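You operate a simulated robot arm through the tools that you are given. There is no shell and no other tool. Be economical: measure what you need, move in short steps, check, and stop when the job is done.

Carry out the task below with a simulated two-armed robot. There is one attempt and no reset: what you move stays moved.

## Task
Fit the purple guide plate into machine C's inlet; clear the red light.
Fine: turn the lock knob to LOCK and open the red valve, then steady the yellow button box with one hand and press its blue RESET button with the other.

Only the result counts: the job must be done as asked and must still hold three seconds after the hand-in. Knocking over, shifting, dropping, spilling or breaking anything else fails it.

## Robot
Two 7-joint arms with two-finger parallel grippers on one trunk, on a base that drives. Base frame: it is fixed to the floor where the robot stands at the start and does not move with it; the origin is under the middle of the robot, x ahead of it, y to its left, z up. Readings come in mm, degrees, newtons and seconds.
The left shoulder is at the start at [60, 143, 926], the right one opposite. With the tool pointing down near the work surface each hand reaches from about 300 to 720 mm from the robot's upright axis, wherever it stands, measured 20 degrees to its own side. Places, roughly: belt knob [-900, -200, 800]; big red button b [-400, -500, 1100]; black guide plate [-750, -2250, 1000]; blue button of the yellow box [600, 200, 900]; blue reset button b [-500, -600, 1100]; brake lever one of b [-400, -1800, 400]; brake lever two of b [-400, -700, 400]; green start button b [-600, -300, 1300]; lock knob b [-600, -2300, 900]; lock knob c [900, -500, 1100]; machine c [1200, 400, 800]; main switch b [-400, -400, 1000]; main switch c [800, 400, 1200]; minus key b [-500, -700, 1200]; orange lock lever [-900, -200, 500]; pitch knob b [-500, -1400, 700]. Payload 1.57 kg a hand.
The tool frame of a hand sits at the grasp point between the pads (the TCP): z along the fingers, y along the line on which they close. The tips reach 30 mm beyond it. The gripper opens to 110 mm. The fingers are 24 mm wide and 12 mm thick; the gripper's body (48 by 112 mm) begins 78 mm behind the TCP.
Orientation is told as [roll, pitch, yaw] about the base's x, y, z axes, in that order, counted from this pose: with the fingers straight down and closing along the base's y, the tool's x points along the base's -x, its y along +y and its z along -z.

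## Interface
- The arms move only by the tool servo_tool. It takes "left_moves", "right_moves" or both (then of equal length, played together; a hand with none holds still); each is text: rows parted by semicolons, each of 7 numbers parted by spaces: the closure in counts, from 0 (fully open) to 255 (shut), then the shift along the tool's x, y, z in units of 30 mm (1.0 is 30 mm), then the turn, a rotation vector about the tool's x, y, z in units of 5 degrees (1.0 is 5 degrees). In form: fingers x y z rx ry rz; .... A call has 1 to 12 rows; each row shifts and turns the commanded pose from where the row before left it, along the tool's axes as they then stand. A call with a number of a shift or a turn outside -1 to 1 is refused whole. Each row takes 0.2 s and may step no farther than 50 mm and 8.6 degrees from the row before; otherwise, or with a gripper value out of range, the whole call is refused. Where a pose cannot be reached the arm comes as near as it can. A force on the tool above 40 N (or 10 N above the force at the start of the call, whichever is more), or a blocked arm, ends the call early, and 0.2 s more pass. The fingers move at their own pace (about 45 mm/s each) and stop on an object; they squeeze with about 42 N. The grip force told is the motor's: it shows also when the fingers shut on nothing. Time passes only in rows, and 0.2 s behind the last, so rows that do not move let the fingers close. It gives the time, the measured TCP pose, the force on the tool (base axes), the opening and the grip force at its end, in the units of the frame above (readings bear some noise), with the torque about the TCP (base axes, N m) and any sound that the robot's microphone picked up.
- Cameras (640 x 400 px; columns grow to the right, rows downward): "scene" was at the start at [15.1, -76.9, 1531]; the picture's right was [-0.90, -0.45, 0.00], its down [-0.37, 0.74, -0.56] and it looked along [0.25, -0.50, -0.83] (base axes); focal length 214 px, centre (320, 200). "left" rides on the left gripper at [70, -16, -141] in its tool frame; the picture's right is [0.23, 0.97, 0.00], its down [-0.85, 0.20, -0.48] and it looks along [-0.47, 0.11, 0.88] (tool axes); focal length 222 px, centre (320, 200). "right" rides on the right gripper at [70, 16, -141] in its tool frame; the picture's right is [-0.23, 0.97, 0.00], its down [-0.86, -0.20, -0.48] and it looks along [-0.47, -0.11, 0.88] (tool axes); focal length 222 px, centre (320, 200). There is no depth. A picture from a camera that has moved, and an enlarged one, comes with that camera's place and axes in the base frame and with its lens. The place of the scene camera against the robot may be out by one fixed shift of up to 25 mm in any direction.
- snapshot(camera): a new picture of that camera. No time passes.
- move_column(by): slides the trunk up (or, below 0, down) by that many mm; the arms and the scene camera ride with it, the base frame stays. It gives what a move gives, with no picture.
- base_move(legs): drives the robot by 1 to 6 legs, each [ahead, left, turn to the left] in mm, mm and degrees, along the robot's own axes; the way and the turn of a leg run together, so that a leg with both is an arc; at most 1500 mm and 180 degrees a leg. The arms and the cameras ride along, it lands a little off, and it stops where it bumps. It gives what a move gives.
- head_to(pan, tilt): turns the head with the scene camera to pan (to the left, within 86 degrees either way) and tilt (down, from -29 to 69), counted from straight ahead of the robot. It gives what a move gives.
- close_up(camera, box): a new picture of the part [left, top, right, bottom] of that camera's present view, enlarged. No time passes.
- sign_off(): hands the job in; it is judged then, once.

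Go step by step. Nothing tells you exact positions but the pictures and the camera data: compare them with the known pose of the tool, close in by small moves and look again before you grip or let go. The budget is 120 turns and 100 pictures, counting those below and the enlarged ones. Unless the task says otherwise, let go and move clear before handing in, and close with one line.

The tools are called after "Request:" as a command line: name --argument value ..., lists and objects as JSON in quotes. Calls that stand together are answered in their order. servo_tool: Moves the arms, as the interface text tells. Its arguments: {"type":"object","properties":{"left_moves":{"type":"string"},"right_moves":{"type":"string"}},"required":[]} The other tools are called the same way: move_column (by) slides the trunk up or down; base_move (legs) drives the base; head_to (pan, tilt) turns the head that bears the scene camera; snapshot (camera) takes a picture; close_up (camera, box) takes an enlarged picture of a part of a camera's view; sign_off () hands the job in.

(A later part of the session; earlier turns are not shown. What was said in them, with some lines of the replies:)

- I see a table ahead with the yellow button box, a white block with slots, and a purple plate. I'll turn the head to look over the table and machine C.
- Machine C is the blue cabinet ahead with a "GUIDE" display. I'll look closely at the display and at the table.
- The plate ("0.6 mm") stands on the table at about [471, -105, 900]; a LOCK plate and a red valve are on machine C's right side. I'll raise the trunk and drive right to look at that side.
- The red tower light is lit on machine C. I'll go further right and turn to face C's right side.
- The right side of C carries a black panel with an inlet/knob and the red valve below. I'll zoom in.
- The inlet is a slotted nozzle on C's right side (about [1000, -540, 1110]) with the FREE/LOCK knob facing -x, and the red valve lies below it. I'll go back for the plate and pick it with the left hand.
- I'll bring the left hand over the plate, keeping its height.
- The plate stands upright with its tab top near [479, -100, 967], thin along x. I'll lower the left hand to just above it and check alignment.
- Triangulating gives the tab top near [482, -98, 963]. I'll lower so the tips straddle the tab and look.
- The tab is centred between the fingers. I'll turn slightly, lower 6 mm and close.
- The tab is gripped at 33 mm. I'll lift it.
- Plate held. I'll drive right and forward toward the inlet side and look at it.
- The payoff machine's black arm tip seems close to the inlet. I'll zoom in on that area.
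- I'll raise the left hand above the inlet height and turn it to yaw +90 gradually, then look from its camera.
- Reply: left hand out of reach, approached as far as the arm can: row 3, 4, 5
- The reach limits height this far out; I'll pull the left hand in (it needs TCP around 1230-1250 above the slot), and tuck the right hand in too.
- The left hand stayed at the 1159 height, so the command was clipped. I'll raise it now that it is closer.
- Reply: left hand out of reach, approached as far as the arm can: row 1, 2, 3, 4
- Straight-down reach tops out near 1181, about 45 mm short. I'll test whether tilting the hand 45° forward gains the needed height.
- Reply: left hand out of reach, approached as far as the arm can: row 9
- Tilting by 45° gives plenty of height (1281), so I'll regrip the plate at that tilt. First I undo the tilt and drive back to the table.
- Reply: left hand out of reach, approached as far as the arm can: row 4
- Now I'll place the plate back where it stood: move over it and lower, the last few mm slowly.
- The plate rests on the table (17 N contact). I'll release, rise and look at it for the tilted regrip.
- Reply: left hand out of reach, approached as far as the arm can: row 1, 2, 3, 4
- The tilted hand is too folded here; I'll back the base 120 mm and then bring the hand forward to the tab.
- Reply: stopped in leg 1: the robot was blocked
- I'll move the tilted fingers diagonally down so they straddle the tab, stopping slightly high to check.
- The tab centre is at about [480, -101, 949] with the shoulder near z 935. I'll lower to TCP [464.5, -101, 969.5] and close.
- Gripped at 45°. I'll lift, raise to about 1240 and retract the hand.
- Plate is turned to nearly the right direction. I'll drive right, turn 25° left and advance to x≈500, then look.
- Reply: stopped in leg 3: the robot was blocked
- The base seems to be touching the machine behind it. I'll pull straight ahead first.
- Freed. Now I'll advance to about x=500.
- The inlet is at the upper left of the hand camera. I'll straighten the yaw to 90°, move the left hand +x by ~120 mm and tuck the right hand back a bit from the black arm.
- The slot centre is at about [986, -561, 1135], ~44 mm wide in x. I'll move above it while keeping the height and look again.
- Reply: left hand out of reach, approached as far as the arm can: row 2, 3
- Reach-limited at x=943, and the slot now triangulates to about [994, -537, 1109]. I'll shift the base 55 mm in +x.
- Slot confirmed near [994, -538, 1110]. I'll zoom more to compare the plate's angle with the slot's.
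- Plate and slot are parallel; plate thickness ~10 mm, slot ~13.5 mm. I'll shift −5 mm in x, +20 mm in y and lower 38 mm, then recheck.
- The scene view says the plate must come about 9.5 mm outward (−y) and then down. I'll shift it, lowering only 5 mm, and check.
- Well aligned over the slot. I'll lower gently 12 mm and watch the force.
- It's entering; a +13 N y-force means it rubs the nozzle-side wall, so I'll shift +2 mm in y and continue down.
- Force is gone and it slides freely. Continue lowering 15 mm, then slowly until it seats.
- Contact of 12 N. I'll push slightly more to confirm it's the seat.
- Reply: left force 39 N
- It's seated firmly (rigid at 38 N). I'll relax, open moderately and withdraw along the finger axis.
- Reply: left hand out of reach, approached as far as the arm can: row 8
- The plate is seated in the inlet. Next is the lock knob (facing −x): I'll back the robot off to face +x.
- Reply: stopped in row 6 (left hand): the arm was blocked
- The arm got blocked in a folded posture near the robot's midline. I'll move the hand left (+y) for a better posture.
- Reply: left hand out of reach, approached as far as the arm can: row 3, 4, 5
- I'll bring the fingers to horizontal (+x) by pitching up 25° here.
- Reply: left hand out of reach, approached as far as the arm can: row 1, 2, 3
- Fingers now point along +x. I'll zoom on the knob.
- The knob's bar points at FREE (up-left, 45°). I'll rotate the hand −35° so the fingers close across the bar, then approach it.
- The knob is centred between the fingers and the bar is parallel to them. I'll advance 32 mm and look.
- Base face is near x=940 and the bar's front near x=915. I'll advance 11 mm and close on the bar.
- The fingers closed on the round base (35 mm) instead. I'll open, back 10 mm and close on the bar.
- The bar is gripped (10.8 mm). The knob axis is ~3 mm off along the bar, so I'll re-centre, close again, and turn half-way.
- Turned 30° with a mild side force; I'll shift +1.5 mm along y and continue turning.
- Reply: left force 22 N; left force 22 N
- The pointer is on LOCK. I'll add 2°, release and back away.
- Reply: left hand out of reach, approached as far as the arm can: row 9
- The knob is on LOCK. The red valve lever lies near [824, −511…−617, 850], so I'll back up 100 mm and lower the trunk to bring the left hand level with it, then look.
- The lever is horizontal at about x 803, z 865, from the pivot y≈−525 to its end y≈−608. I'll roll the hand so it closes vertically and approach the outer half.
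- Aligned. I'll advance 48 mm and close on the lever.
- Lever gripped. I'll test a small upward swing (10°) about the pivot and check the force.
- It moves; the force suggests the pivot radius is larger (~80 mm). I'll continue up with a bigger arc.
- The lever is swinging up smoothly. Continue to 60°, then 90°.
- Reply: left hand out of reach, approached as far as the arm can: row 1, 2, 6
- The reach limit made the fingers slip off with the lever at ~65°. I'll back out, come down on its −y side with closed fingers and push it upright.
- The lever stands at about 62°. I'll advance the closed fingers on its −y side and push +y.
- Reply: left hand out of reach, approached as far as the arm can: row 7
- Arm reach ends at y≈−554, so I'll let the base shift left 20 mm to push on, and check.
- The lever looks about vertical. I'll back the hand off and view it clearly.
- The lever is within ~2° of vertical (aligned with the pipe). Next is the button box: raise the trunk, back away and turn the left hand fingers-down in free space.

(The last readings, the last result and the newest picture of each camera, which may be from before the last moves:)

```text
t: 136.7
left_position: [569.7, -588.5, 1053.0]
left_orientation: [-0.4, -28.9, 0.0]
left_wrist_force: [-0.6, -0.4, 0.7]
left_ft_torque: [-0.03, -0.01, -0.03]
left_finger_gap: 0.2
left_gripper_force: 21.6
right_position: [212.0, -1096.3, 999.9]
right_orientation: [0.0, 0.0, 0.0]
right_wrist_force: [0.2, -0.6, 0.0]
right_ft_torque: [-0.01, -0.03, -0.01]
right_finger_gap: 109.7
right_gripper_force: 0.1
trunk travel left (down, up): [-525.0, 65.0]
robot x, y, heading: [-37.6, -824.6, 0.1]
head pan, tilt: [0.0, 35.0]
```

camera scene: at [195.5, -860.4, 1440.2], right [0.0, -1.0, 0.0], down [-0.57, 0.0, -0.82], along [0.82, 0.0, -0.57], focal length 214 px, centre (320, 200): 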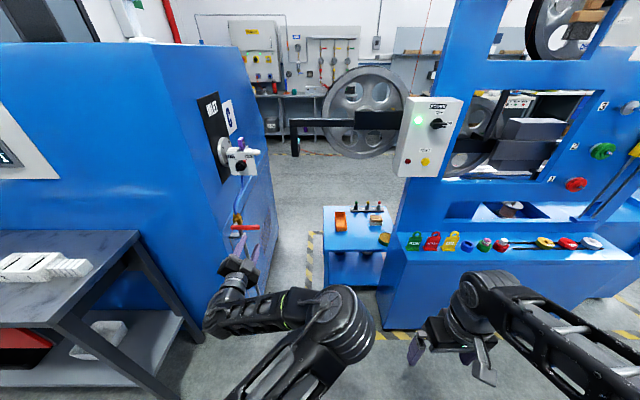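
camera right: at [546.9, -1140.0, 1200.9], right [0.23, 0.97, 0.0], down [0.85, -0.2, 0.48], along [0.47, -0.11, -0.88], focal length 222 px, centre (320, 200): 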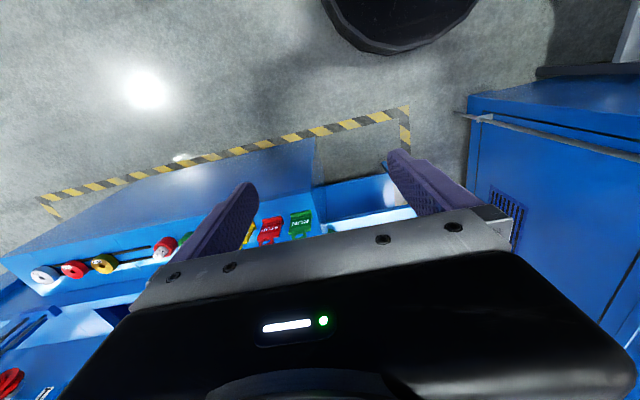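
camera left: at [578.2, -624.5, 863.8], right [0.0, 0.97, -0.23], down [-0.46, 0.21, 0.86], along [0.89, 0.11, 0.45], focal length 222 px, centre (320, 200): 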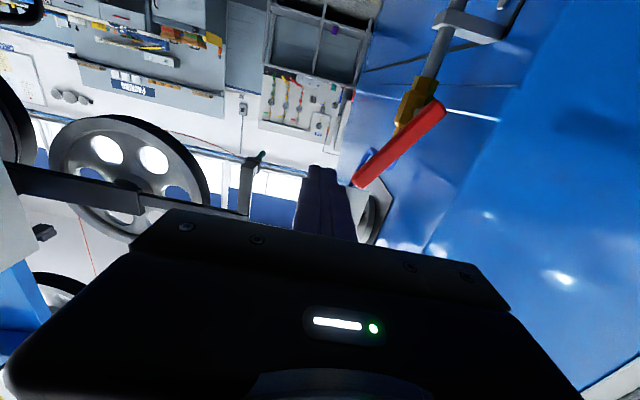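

Request:
servo_tool --left_moves "0 0 0 0 0 1 0;0 0 0 0 0 1 0;0 0 0 0 0 1 0;0 0 0 0 0 1 0;0 0 0 0 0 1 0;0 0 0 0 0 0.8 0;0 0.8 0 0 0 0 0;0 0.8 0 0 0 0 0;0 0.8 0 0 0 0 0;0 0 0 0 0 0 0" --right_moves "255 -0.8 0 0 0 0 0;255 -0.8 0 0 0 0 0;255 -0.8 0 0 0 0 0;255 -0.8 0 0 0 0 0;255 -0.8 0 0 0 0 0;255 0 0.9 0 0 0 0;255 0 0.9 0 0 0 0;255 0 0.9 0 0 0 0;255 0 0.9 0 0 0 0;255 0 0 0 0 0 0"

Request:
servo_tool --left_moves "0 0 0 0 0 0 1;0 0 0 0 0 0 1;0 0 0 0 0 0 1;0 0 0 0 0 0 1;0 0 0 0 0 0 1;0 0 0 0 0 0 1;0 0 0 0 0 0 1;0 0 0 0 0 0 1;0 0 0 0 0 0 1;0 0 0 0 0 0 1;0 0 0 0 0 0 1;0 0 0 0 0 0 1"

Request:
servo_tool --left_moves "0 0 0 0 0 0 1;0 0 0 0 0 0 1;0 0 0 0 0 0 1;0 0 0 0 0 0 1;0 0 0 0 0 0 1;0 0 0 0 0 0 1;0 0 0 0 0 0 0"

```text
t: 138.9
left_position: [447.4, -609.2, 1049.0]
left_orientation: [-0.4, 0.0, 0.0]
left_wrist_force: [-0.1, -0.8, 0.1]
left_ft_torque: [0.03, -0.01, 0.02]
left_finger_gap: 109.8
left_gripper_force: 0.0
left hand out of reach, approached as far as the arm can: row 4, 5, 6
right_position: [331.9, -987.6, 999.9]
right_orientation: [0.0, 0.0, -0.1]
right_wrist_force: [-1.4, 0.2, -0.3]
right_ft_torque: [-0.02, -0.02, 0.01]
right_finger_gap: 0.1
right_gripper_force: 21.2
trunk travel left (down, up): [-525.0, 65.0]
robot x, y, heading: [-43.8, -826.9, -0.3]
head pan, tilt: [0.0, 35.0]
```

```text
t: 141.5
left_position: [447.3, -609.3, 1049.0]
left_orientation: [-0.2, -0.4, -60.1]
left_wrist_force: [1.0, -0.3, -0.2]
left_ft_torque: [-0.01, -0.02, -0.02]
left_finger_gap: 109.9
left_gripper_force: 0.1
right_position: [331.1, -987.5, 999.4]
right_orientation: [0.0, 0.0, -0.2]
right_wrist_force: [0.6, 0.2, -0.4]
right_ft_torque: [-0.03, -0.03, -0.02]
right_finger_gap: 0.0
right_gripper_force: 21.4
trunk travel left (down, up): [-525.0, 65.0]
robot x, y, heading: [-40.4, -827.8, -0.3]
head pan, tilt: [0.0, 35.0]
```

```text
t: 143.1
left_position: [447.9, -609.8, 1050.1]
left_orientation: [-0.1, -0.5, -90.2]
left_wrist_force: [-0.9, 0.6, 0.2]
left_ft_torque: [0.05, 0.01, -0.03]
left_finger_gap: 110.3
left_gripper_force: 0.0
right_position: [332.0, -988.5, 999.5]
right_orientation: [-0.1, 0.0, -0.1]
right_wrist_force: [0.1, 0.4, -0.2]
right_ft_torque: [0.0, 0.01, 0.01]
right_finger_gap: 0.0
right_gripper_force: 20.6
trunk travel left (down, up): [-525.0, 65.0]
robot x, y, heading: [-41.3, -829.2, -0.3]
head pan, tilt: [0.0, 35.0]
```

Left hand is fingers-down at yaw −90; right hand is closed for pressing. Drive left in front of the button box and look.

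Request:
base_move --legs '[[0, 1050, 0]]'

Request:
head_to --pan 0 --tilt 50

Request:
snapshot --camera "scene"

Request:
snapshot --camera "right"

```text
t: 148.5
left_position: [447.0, 452.6, 1050.1]
left_orientation: [0.1, -0.4, -90.0]
left_wrist_force: [0.0, 0.1, 0.1]
left_ft_torque: [-0.02, -0.03, 0.0]
left_finger_gap: 110.0
left_gripper_force: 0.1
right_position: [332.2, 72.6, 999.7]
right_orientation: [-0.1, 0.0, -0.1]
right_wrist_force: [0.2, 0.8, 0.7]
right_ft_torque: [-0.03, 0.02, -0.01]
right_finger_gap: 0.0
right_gripper_force: 21.2
trunk travel left (down, up): [-525.0, 65.0]
robot x, y, heading: [-39.3, 239.6, -0.1]
head pan, tilt: [0.0, 35.0]
```

```text
t: 149.3
left_position: [447.6, 451.3, 1049.5]
left_orientation: [0.0, -0.5, -90.0]
left_wrist_force: [-0.5, -0.6, -1.0]
left_ft_torque: [0.02, 0.03, 0.01]
left_finger_gap: 110.0
left_gripper_force: 0.0
right_position: [331.7, 72.6, 1000.3]
right_orientation: [0.0, -0.1, 0.0]
right_wrist_force: [-0.2, 0.5, 0.5]
right_ft_torque: [0.03, 0.02, -0.02]
right_finger_gap: 0.0
right_gripper_force: 21.7
trunk travel left (down, up): [-525.0, 65.0]
robot x, y, heading: [-38.8, 232.7, -0.1]
head pan, tilt: [0.0, 50.0]
```

```text
13 pictures are left
camera scene: at [21.2, 220.8, 1538.5], right [0.0, -1.0, 0.0], down [-0.77, 0.0, -0.64], along [0.64, 0.0, -0.77], focal length 214 px, centre (320, 200)
```

scene: 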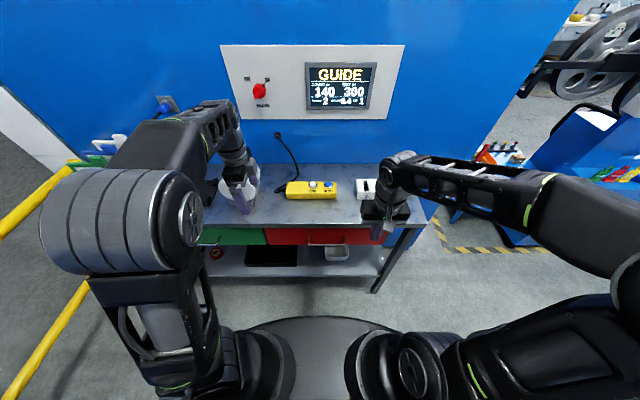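

```text
12 pictures are left
camera right: at [261.5, 89.6, 1140.8], right [0.23, 0.97, 0.0], down [0.86, -0.2, 0.48], along [0.47, -0.11, -0.88], focal length 222 px, centre (320, 200)
```

right: 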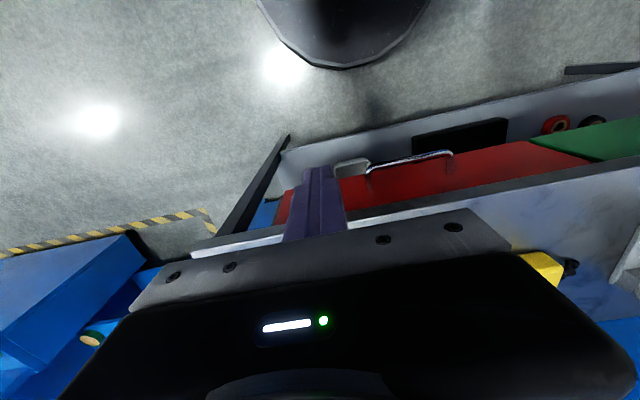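

Request:
close_up --camera "scene" --box '[210, 150, 400, 250]'

```text
3.37 times, centred on (305, 200) of scene
camera zoom: at [21.2, 220.8, 1538.5], right [0.0, -1.0, 0.0], down [-0.77, 0.0, -0.64], along [0.64, 0.0, -0.77], focal length 722 px, centre (370, 200)
```

zoom: 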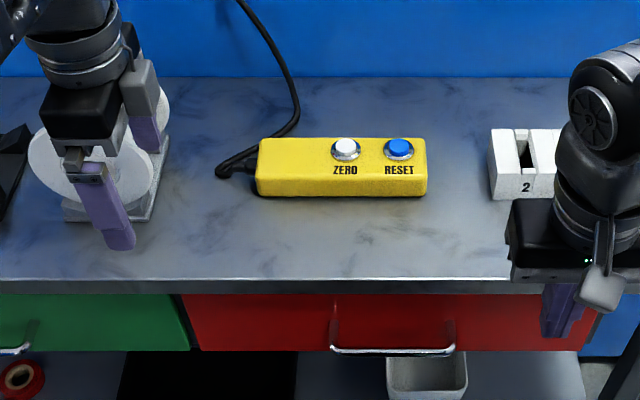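

The box lies around y 172–365, x≈590, with RESET near [598, 205, 922]. I'll bring the left hand over its left end and the right hand above RESET, staying high.

Request:
servo_tool --left_moves "0 -0.407 0.477 0 0 0 0;0 -0.407 0.477 0 0 0 0;0 -0.407 0.477 0 0 0 0;0 -0.407 0.477 0 0 0 0;0 -0.407 0.477 0 0 0 0;0 -0.407 0.477 0 0 0 0;0 -0.407 0.477 0 0 0 0;0 -0.407 0.477 0 0 0 0;0 -0.407 0.477 0 0 0 0;0 -0.407 0.477 0 0 0 0;0 0 0 0 0 0 0" --right_moves "255 -0.887 0.4 0 0 0 0;255 -0.887 0.4 0 0 0 0;255 -0.887 0.4 0 0 0 0;255 -0.887 0.4 0 0 0 0;255 -0.887 0.4 0 0 0 0;255 -0.887 0.4 0 0 0 0;255 -0.887 0.4 0 0 0 0;255 -0.887 0.4 0 0 0 0;255 -0.887 0.4 0 0 0 0;255 -0.887 0.4 0 0 0 0;255 0 0 0 0 0 0"

Request:
snapshot --camera "left"

Request:
snapshot --camera "right"

```text
t: 151.7
left_position: [548.3, 327.4, 1030.1]
left_orientation: [0.3, -0.4, -90.0]
left_wrist_force: [0.0, 0.0, 0.9]
left_ft_torque: [-0.02, 0.02, 0.01]
left_finger_gap: 110.1
left_gripper_force: 0.0
left hand out of reach, approached as far as the arm can: row 7, 8, 9, 10
right_position: [581.3, 184.7, 999.7]
right_orientation: [0.0, 0.0, 0.1]
right_wrist_force: [-0.7, -0.6, 0.2]
right_ft_torque: [-0.01, -0.01, 0.01]
right_finger_gap: 0.1
right_gripper_force: 21.5
right hand out of reach, approached as far as the arm can: row 10
trunk travel left (down, up): [-525.0, 65.0]
robot x, y, heading: [-38.4, 236.9, -0.1]
head pan, tilt: [0.0, 50.0]
```

```text
10 pictures are left
camera left: at [531.6, 396.4, 1171.7], right [0.97, 0.23, 0.0], down [0.2, -0.85, 0.49], along [0.11, -0.47, -0.87], focal length 222 px, centre (320, 200)
```

left: 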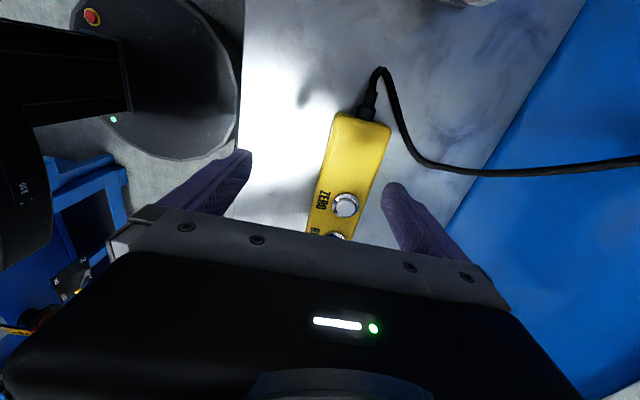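

```text
9 pictures are left
camera right: at [510.3, 201.5, 1140.5], right [0.23, 0.97, 0.0], down [0.86, -0.2, 0.48], along [0.47, -0.11, -0.88], focal length 222 px, centre (320, 200)
```

right: 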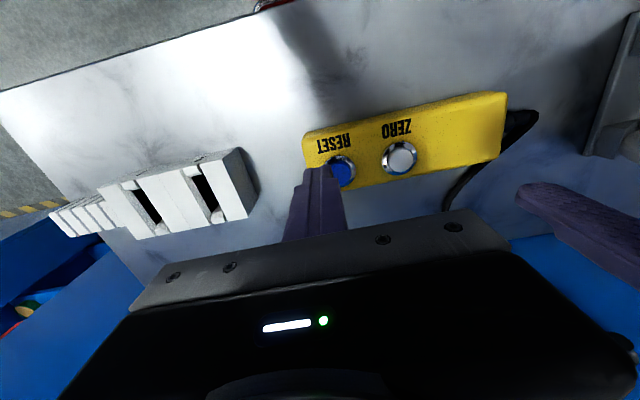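

RESET is at about [600, 204], the box spans x 558–621, y 173–363. Both arms are near their reach, so I'll move the base 55 mm ahead.

Request:
base_move --legs '[[55, 0, 0]]'

```text
t: 152.6
left_position: [605.4, 327.1, 1029.8]
left_orientation: [0.2, -0.4, -90.0]
left_wrist_force: [0.5, -0.2, 0.1]
left_ft_torque: [-0.01, 0.04, 0.02]
left_finger_gap: 109.9
left_gripper_force: 0.1
right_position: [637.2, 184.4, 998.7]
right_orientation: [0.0, 0.1, 0.0]
right_wrist_force: [0.1, -0.1, -1.0]
right_ft_torque: [-0.02, 0.01, 0.0]
right_finger_gap: 0.0
right_gripper_force: 21.3
trunk travel left (down, up): [-525.0, 65.0]
robot x, y, heading: [16.5, 233.1, 0.0]
head pan, tilt: [0.0, 50.0]
```

I'll centre both hands: left over the box's left end and down beside it, right above RESET.

Request:
servo_tool --left_moves "0 0 -0.5 0 0 0 0;0 0 0 0.8 0 0 0;0 0 0 0.8 0 0 0;0 0 0 0.8 0 0 0;0 0 0 0.8 0 0 0;0 0 0 0 0 0 0" --right_moves "255 0.62 0.33 0 0 0 0;255 0.62 0.33 0 0 0 0;255 0 0 0 0 0 0;255 0 0 0 0 0 0;255 0 0 0 0 0 0;255 0 0 0 0 0 0"

Request:
close_up --camera "right" --box '[240, 70, 560, 270]'

Request:
close_up --camera "scene" --box '[240, 120, 400, 240]'

```text
t: 154.0
left_position: [589.7, 327.0, 934.7]
left_orientation: [0.3, -0.4, -90.1]
left_wrist_force: [-0.4, 0.1, -0.7]
left_ft_torque: [-0.02, -0.02, 0.0]
left_finger_gap: 110.1
left_gripper_force: 0.1
right_position: [598.0, 203.9, 999.3]
right_orientation: [0.0, 0.0, 0.0]
right_wrist_force: [-0.5, 0.3, 0.1]
right_ft_torque: [-0.02, -0.02, -0.02]
right_finger_gap: 0.2
right_gripper_force: 21.2
trunk travel left (down, up): [-525.0, 65.0]
robot x, y, heading: [16.0, 234.5, 0.2]
head pan, tilt: [0.0, 50.0]
```

```text
2.00 times, centred on (400, 170) of right
camera zoom: at [527.4, 221.0, 1140.6], right [0.23, 0.97, 0.0], down [0.86, -0.2, 0.48], along [0.47, -0.11, -0.88], focal length 444 px, centre (160, 260)
```

zoom: 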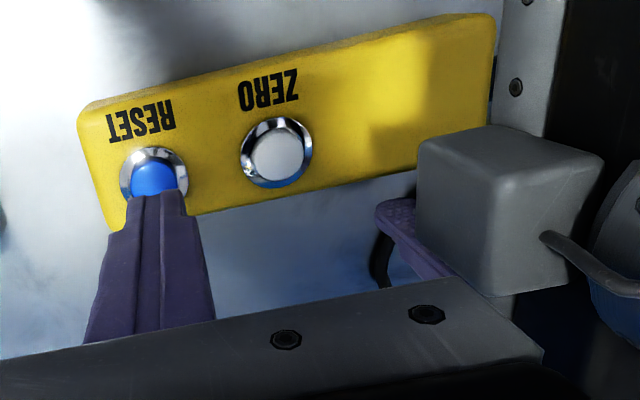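

```text
3.33 times, centred on (320, 180) of scene
camera zoom: at [76.0, 220.8, 1538.4], right [0.0, -1.0, 0.0], down [-0.77, 0.0, -0.64], along [0.64, 0.0, -0.77], focal length 715 px, centre (320, 267)
```

zoom: 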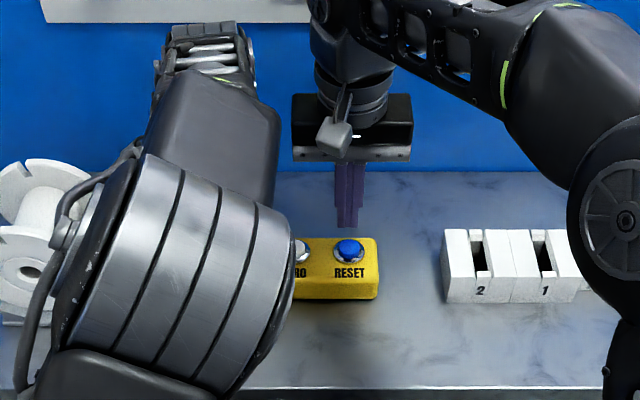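

RESET is right under the right fingertips and the box's centre is x≈590. I'll lower the left hand 7 mm and close it on the box.

Request:
servo_tool --left_moves "0 0 0.03 0.25 0 0 0;80 0 0 0 0 0 0;255 0 0 0 0 0 0;255 0 0 0 0 0 0;255 0 0 0 0 0 0;255 0 0 0 0 0 0"

Request:
close_up --camera "right" --box '[240, 70, 560, 270]'

```text
t: 155.4
left_position: [591.2, 326.6, 927.6]
left_orientation: [0.3, -0.5, -89.9]
left_wrist_force: [2.0, 0.1, -0.5]
left_ft_torque: [-0.05, 0.01, 0.12]
left_finger_gap: 67.8
left_gripper_force: 36.0
right_position: [599.0, 204.4, 999.3]
right_orientation: [-0.1, -0.1, 0.0]
right_wrist_force: [0.2, 0.5, -0.3]
right_ft_torque: [-0.03, -0.01, -0.01]
right_finger_gap: 0.2
right_gripper_force: 21.2
trunk travel left (down, up): [-525.0, 65.0]
robot x, y, heading: [17.8, 234.0, 0.1]
head pan, tilt: [0.0, 50.0]
```

```text
2.00 times, centred on (400, 170) of right
camera zoom: at [527.7, 221.1, 1140.5], right [0.23, 0.97, 0.0], down [0.86, -0.2, 0.48], along [0.47, -0.11, -0.88], focal length 444 px, centre (160, 260)
```

zoom: 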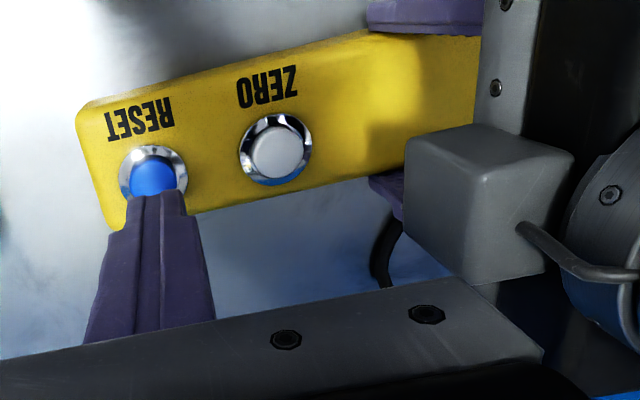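

The box is held without shifting. Now the right hand goes down onto RESET, slow at the end.

Request:
servo_tool --right_moves "255 0.05 -0.03 0.6 0 0 0;255 0 0 0.5 0 0 0;255 0 0 0.12 0 0 0;255 0 0 0.1 0 0 0;255 0 0 0.1 0 0 0;255 0 0 0 0 0 0"

```text
t: 156.8
left_position: [589.9, 326.0, 926.9]
left_orientation: [0.3, -0.4, -90.1]
left_wrist_force: [-0.1, 0.2, 0.1]
left_ft_torque: [0.0, 0.15, 0.27]
left_finger_gap: 67.4
left_gripper_force: 42.8
right_position: [596.7, 203.3, 956.7]
right_orientation: [0.1, 0.0, 0.0]
right_wrist_force: [0.8, -0.5, 2.8]
right_ft_torque: [-0.04, 0.0, -0.03]
right_finger_gap: 0.1
right_gripper_force: 21.3
trunk travel left (down, up): [-525.0, 65.0]
robot x, y, heading: [16.3, 233.0, 0.1]
head pan, tilt: [0.0, 50.0]
heard: click
```

A click was heard. I'll press 1.5 mm more briefly, then lift and check the light.

Request:
servo_tool --right_moves "255 0 0 0.05 0 0 0;255 0 0 0 0 0 0;255 0 0 -0.5 0 0 0;255 0 0 -1 0 0 0;255 0 0 -1 0 0 0;255 0 0 0 0 0 0"

Request:
head_to --pan -15 --tilt 10

Request:
snapshot --camera "scene"

```text
t: 158.2
left_position: [591.6, 327.5, 926.2]
left_orientation: [0.3, -0.4, -90.0]
left_wrist_force: [-0.9, -0.4, -0.2]
left_ft_torque: [0.02, 0.17, 0.0]
left_finger_gap: 67.7
left_gripper_force: 41.8
right_position: [597.3, 203.0, 1030.7]
right_orientation: [0.0, 0.0, 0.1]
right_wrist_force: [0.7, -0.4, -1.1]
right_ft_torque: [-0.02, -0.01, 0.0]
right_finger_gap: 0.0
right_gripper_force: 21.5
trunk travel left (down, up): [-525.0, 65.0]
robot x, y, heading: [17.5, 232.1, 0.2]
head pan, tilt: [0.0, 50.0]
```

```text
t: 159.3
left_position: [590.7, 326.6, 927.6]
left_orientation: [0.3, -0.5, -89.9]
left_wrist_force: [-0.8, -1.0, 0.2]
left_ft_torque: [0.04, 0.1, 0.01]
left_finger_gap: 67.5
left_gripper_force: 41.6
right_position: [597.9, 202.8, 1031.9]
right_orientation: [0.0, 0.0, 0.0]
right_wrist_force: [0.1, 0.0, -0.2]
right_ft_torque: [-0.03, 0.02, 0.0]
right_finger_gap: 0.1
right_gripper_force: 21.1
trunk travel left (down, up): [-525.0, 65.0]
robot x, y, heading: [14.1, 232.2, -0.0]
head pan, tilt: [-15.0, 10.0]
```

```text
5 pictures are left
camera scene: at [89.0, 196.8, 1600.2], right [-0.26, -0.97, 0.0], down [-0.17, 0.04, -0.98], along [0.95, -0.25, -0.17], focal length 214 px, centre (320, 200)
```

scene: 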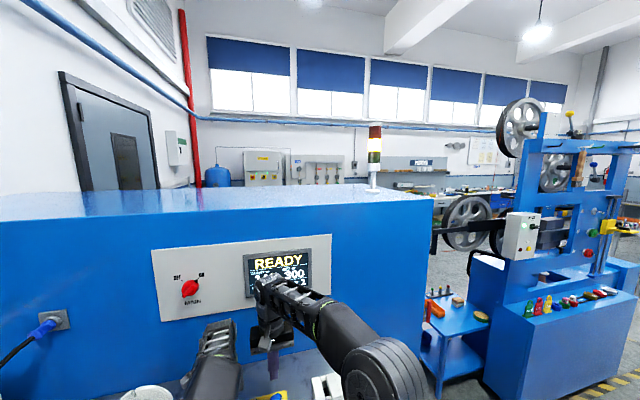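

The display reads READY and the red light is off. I'll release the box and lift both hands clear.

Request:
servo_tool --left_moves "0 0 0 0 0 0 0;0 0 0 0 0 0 0;0 0 0 0 0 0 0;0 0 0 -0.6 0 0 0;0 0 0 -1 0 0 0;0 0 0 -1 0 0 0;0 0 0 -0.8 0 0 0;0 0 0 0 0 0 0"

Request:
close_up --camera "scene" --box '[240, 120, 400, 300]'

Request:
snapshot --camera "right"

```text
t: 161.1
left_position: [590.0, 325.8, 1028.9]
left_orientation: [0.3, -0.4, -89.9]
left_wrist_force: [-0.2, 0.7, -0.7]
left_ft_torque: [-0.03, 0.01, 0.01]
left_finger_gap: 110.2
left_gripper_force: 0.1
right_position: [597.0, 204.1, 1031.2]
right_orientation: [0.0, 0.0, 0.0]
right_wrist_force: [0.6, -0.3, 0.3]
right_ft_torque: [0.03, -0.03, -0.03]
right_finger_gap: 0.0
right_gripper_force: 21.4
trunk travel left (down, up): [-525.0, 65.0]
robot x, y, heading: [16.4, 232.4, -0.1]
head pan, tilt: [-15.0, 10.0]
```

```text
2.22 times, centred on (320, 210) of scene
camera zoom: at [89.1, 196.7, 1600.3], right [-0.26, -0.97, 0.0], down [-0.17, 0.04, -0.98], along [0.95, -0.25, -0.17], focal length 477 px, centre (320, 178)
```

zoom: 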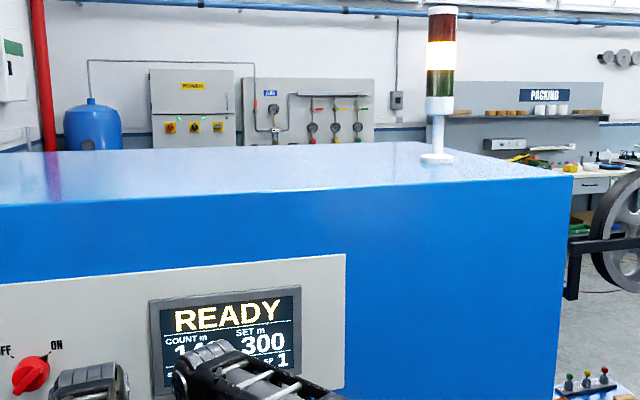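

```text
3 pictures are left
camera right: at [526.7, 220.4, 1171.9], right [0.23, 0.97, 0.0], down [0.86, -0.2, 0.48], along [0.47, -0.11, -0.88], focal length 222 px, centre (320, 200)
```

right: 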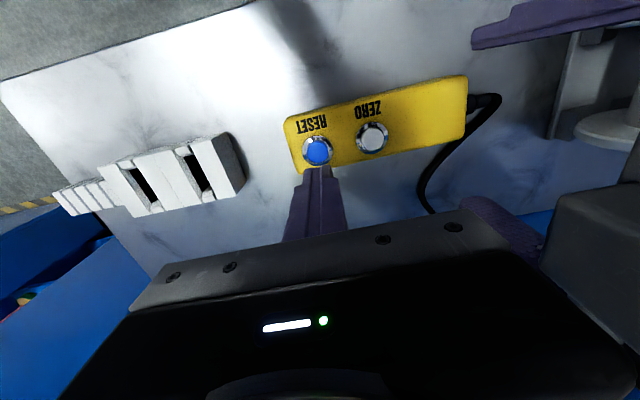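

The red lamp is out (amber READY is lit), the box is in place and both hands are clear, so I'm handing in.

Request:
sign_off

```text
The job is handed in.
```

The purple guide plate is in machine C's inlet, the lock knob is on LOCK, and the red valve is open. I pressed RESET with the other hand steadying the box. The display reads READY and the red light is off.
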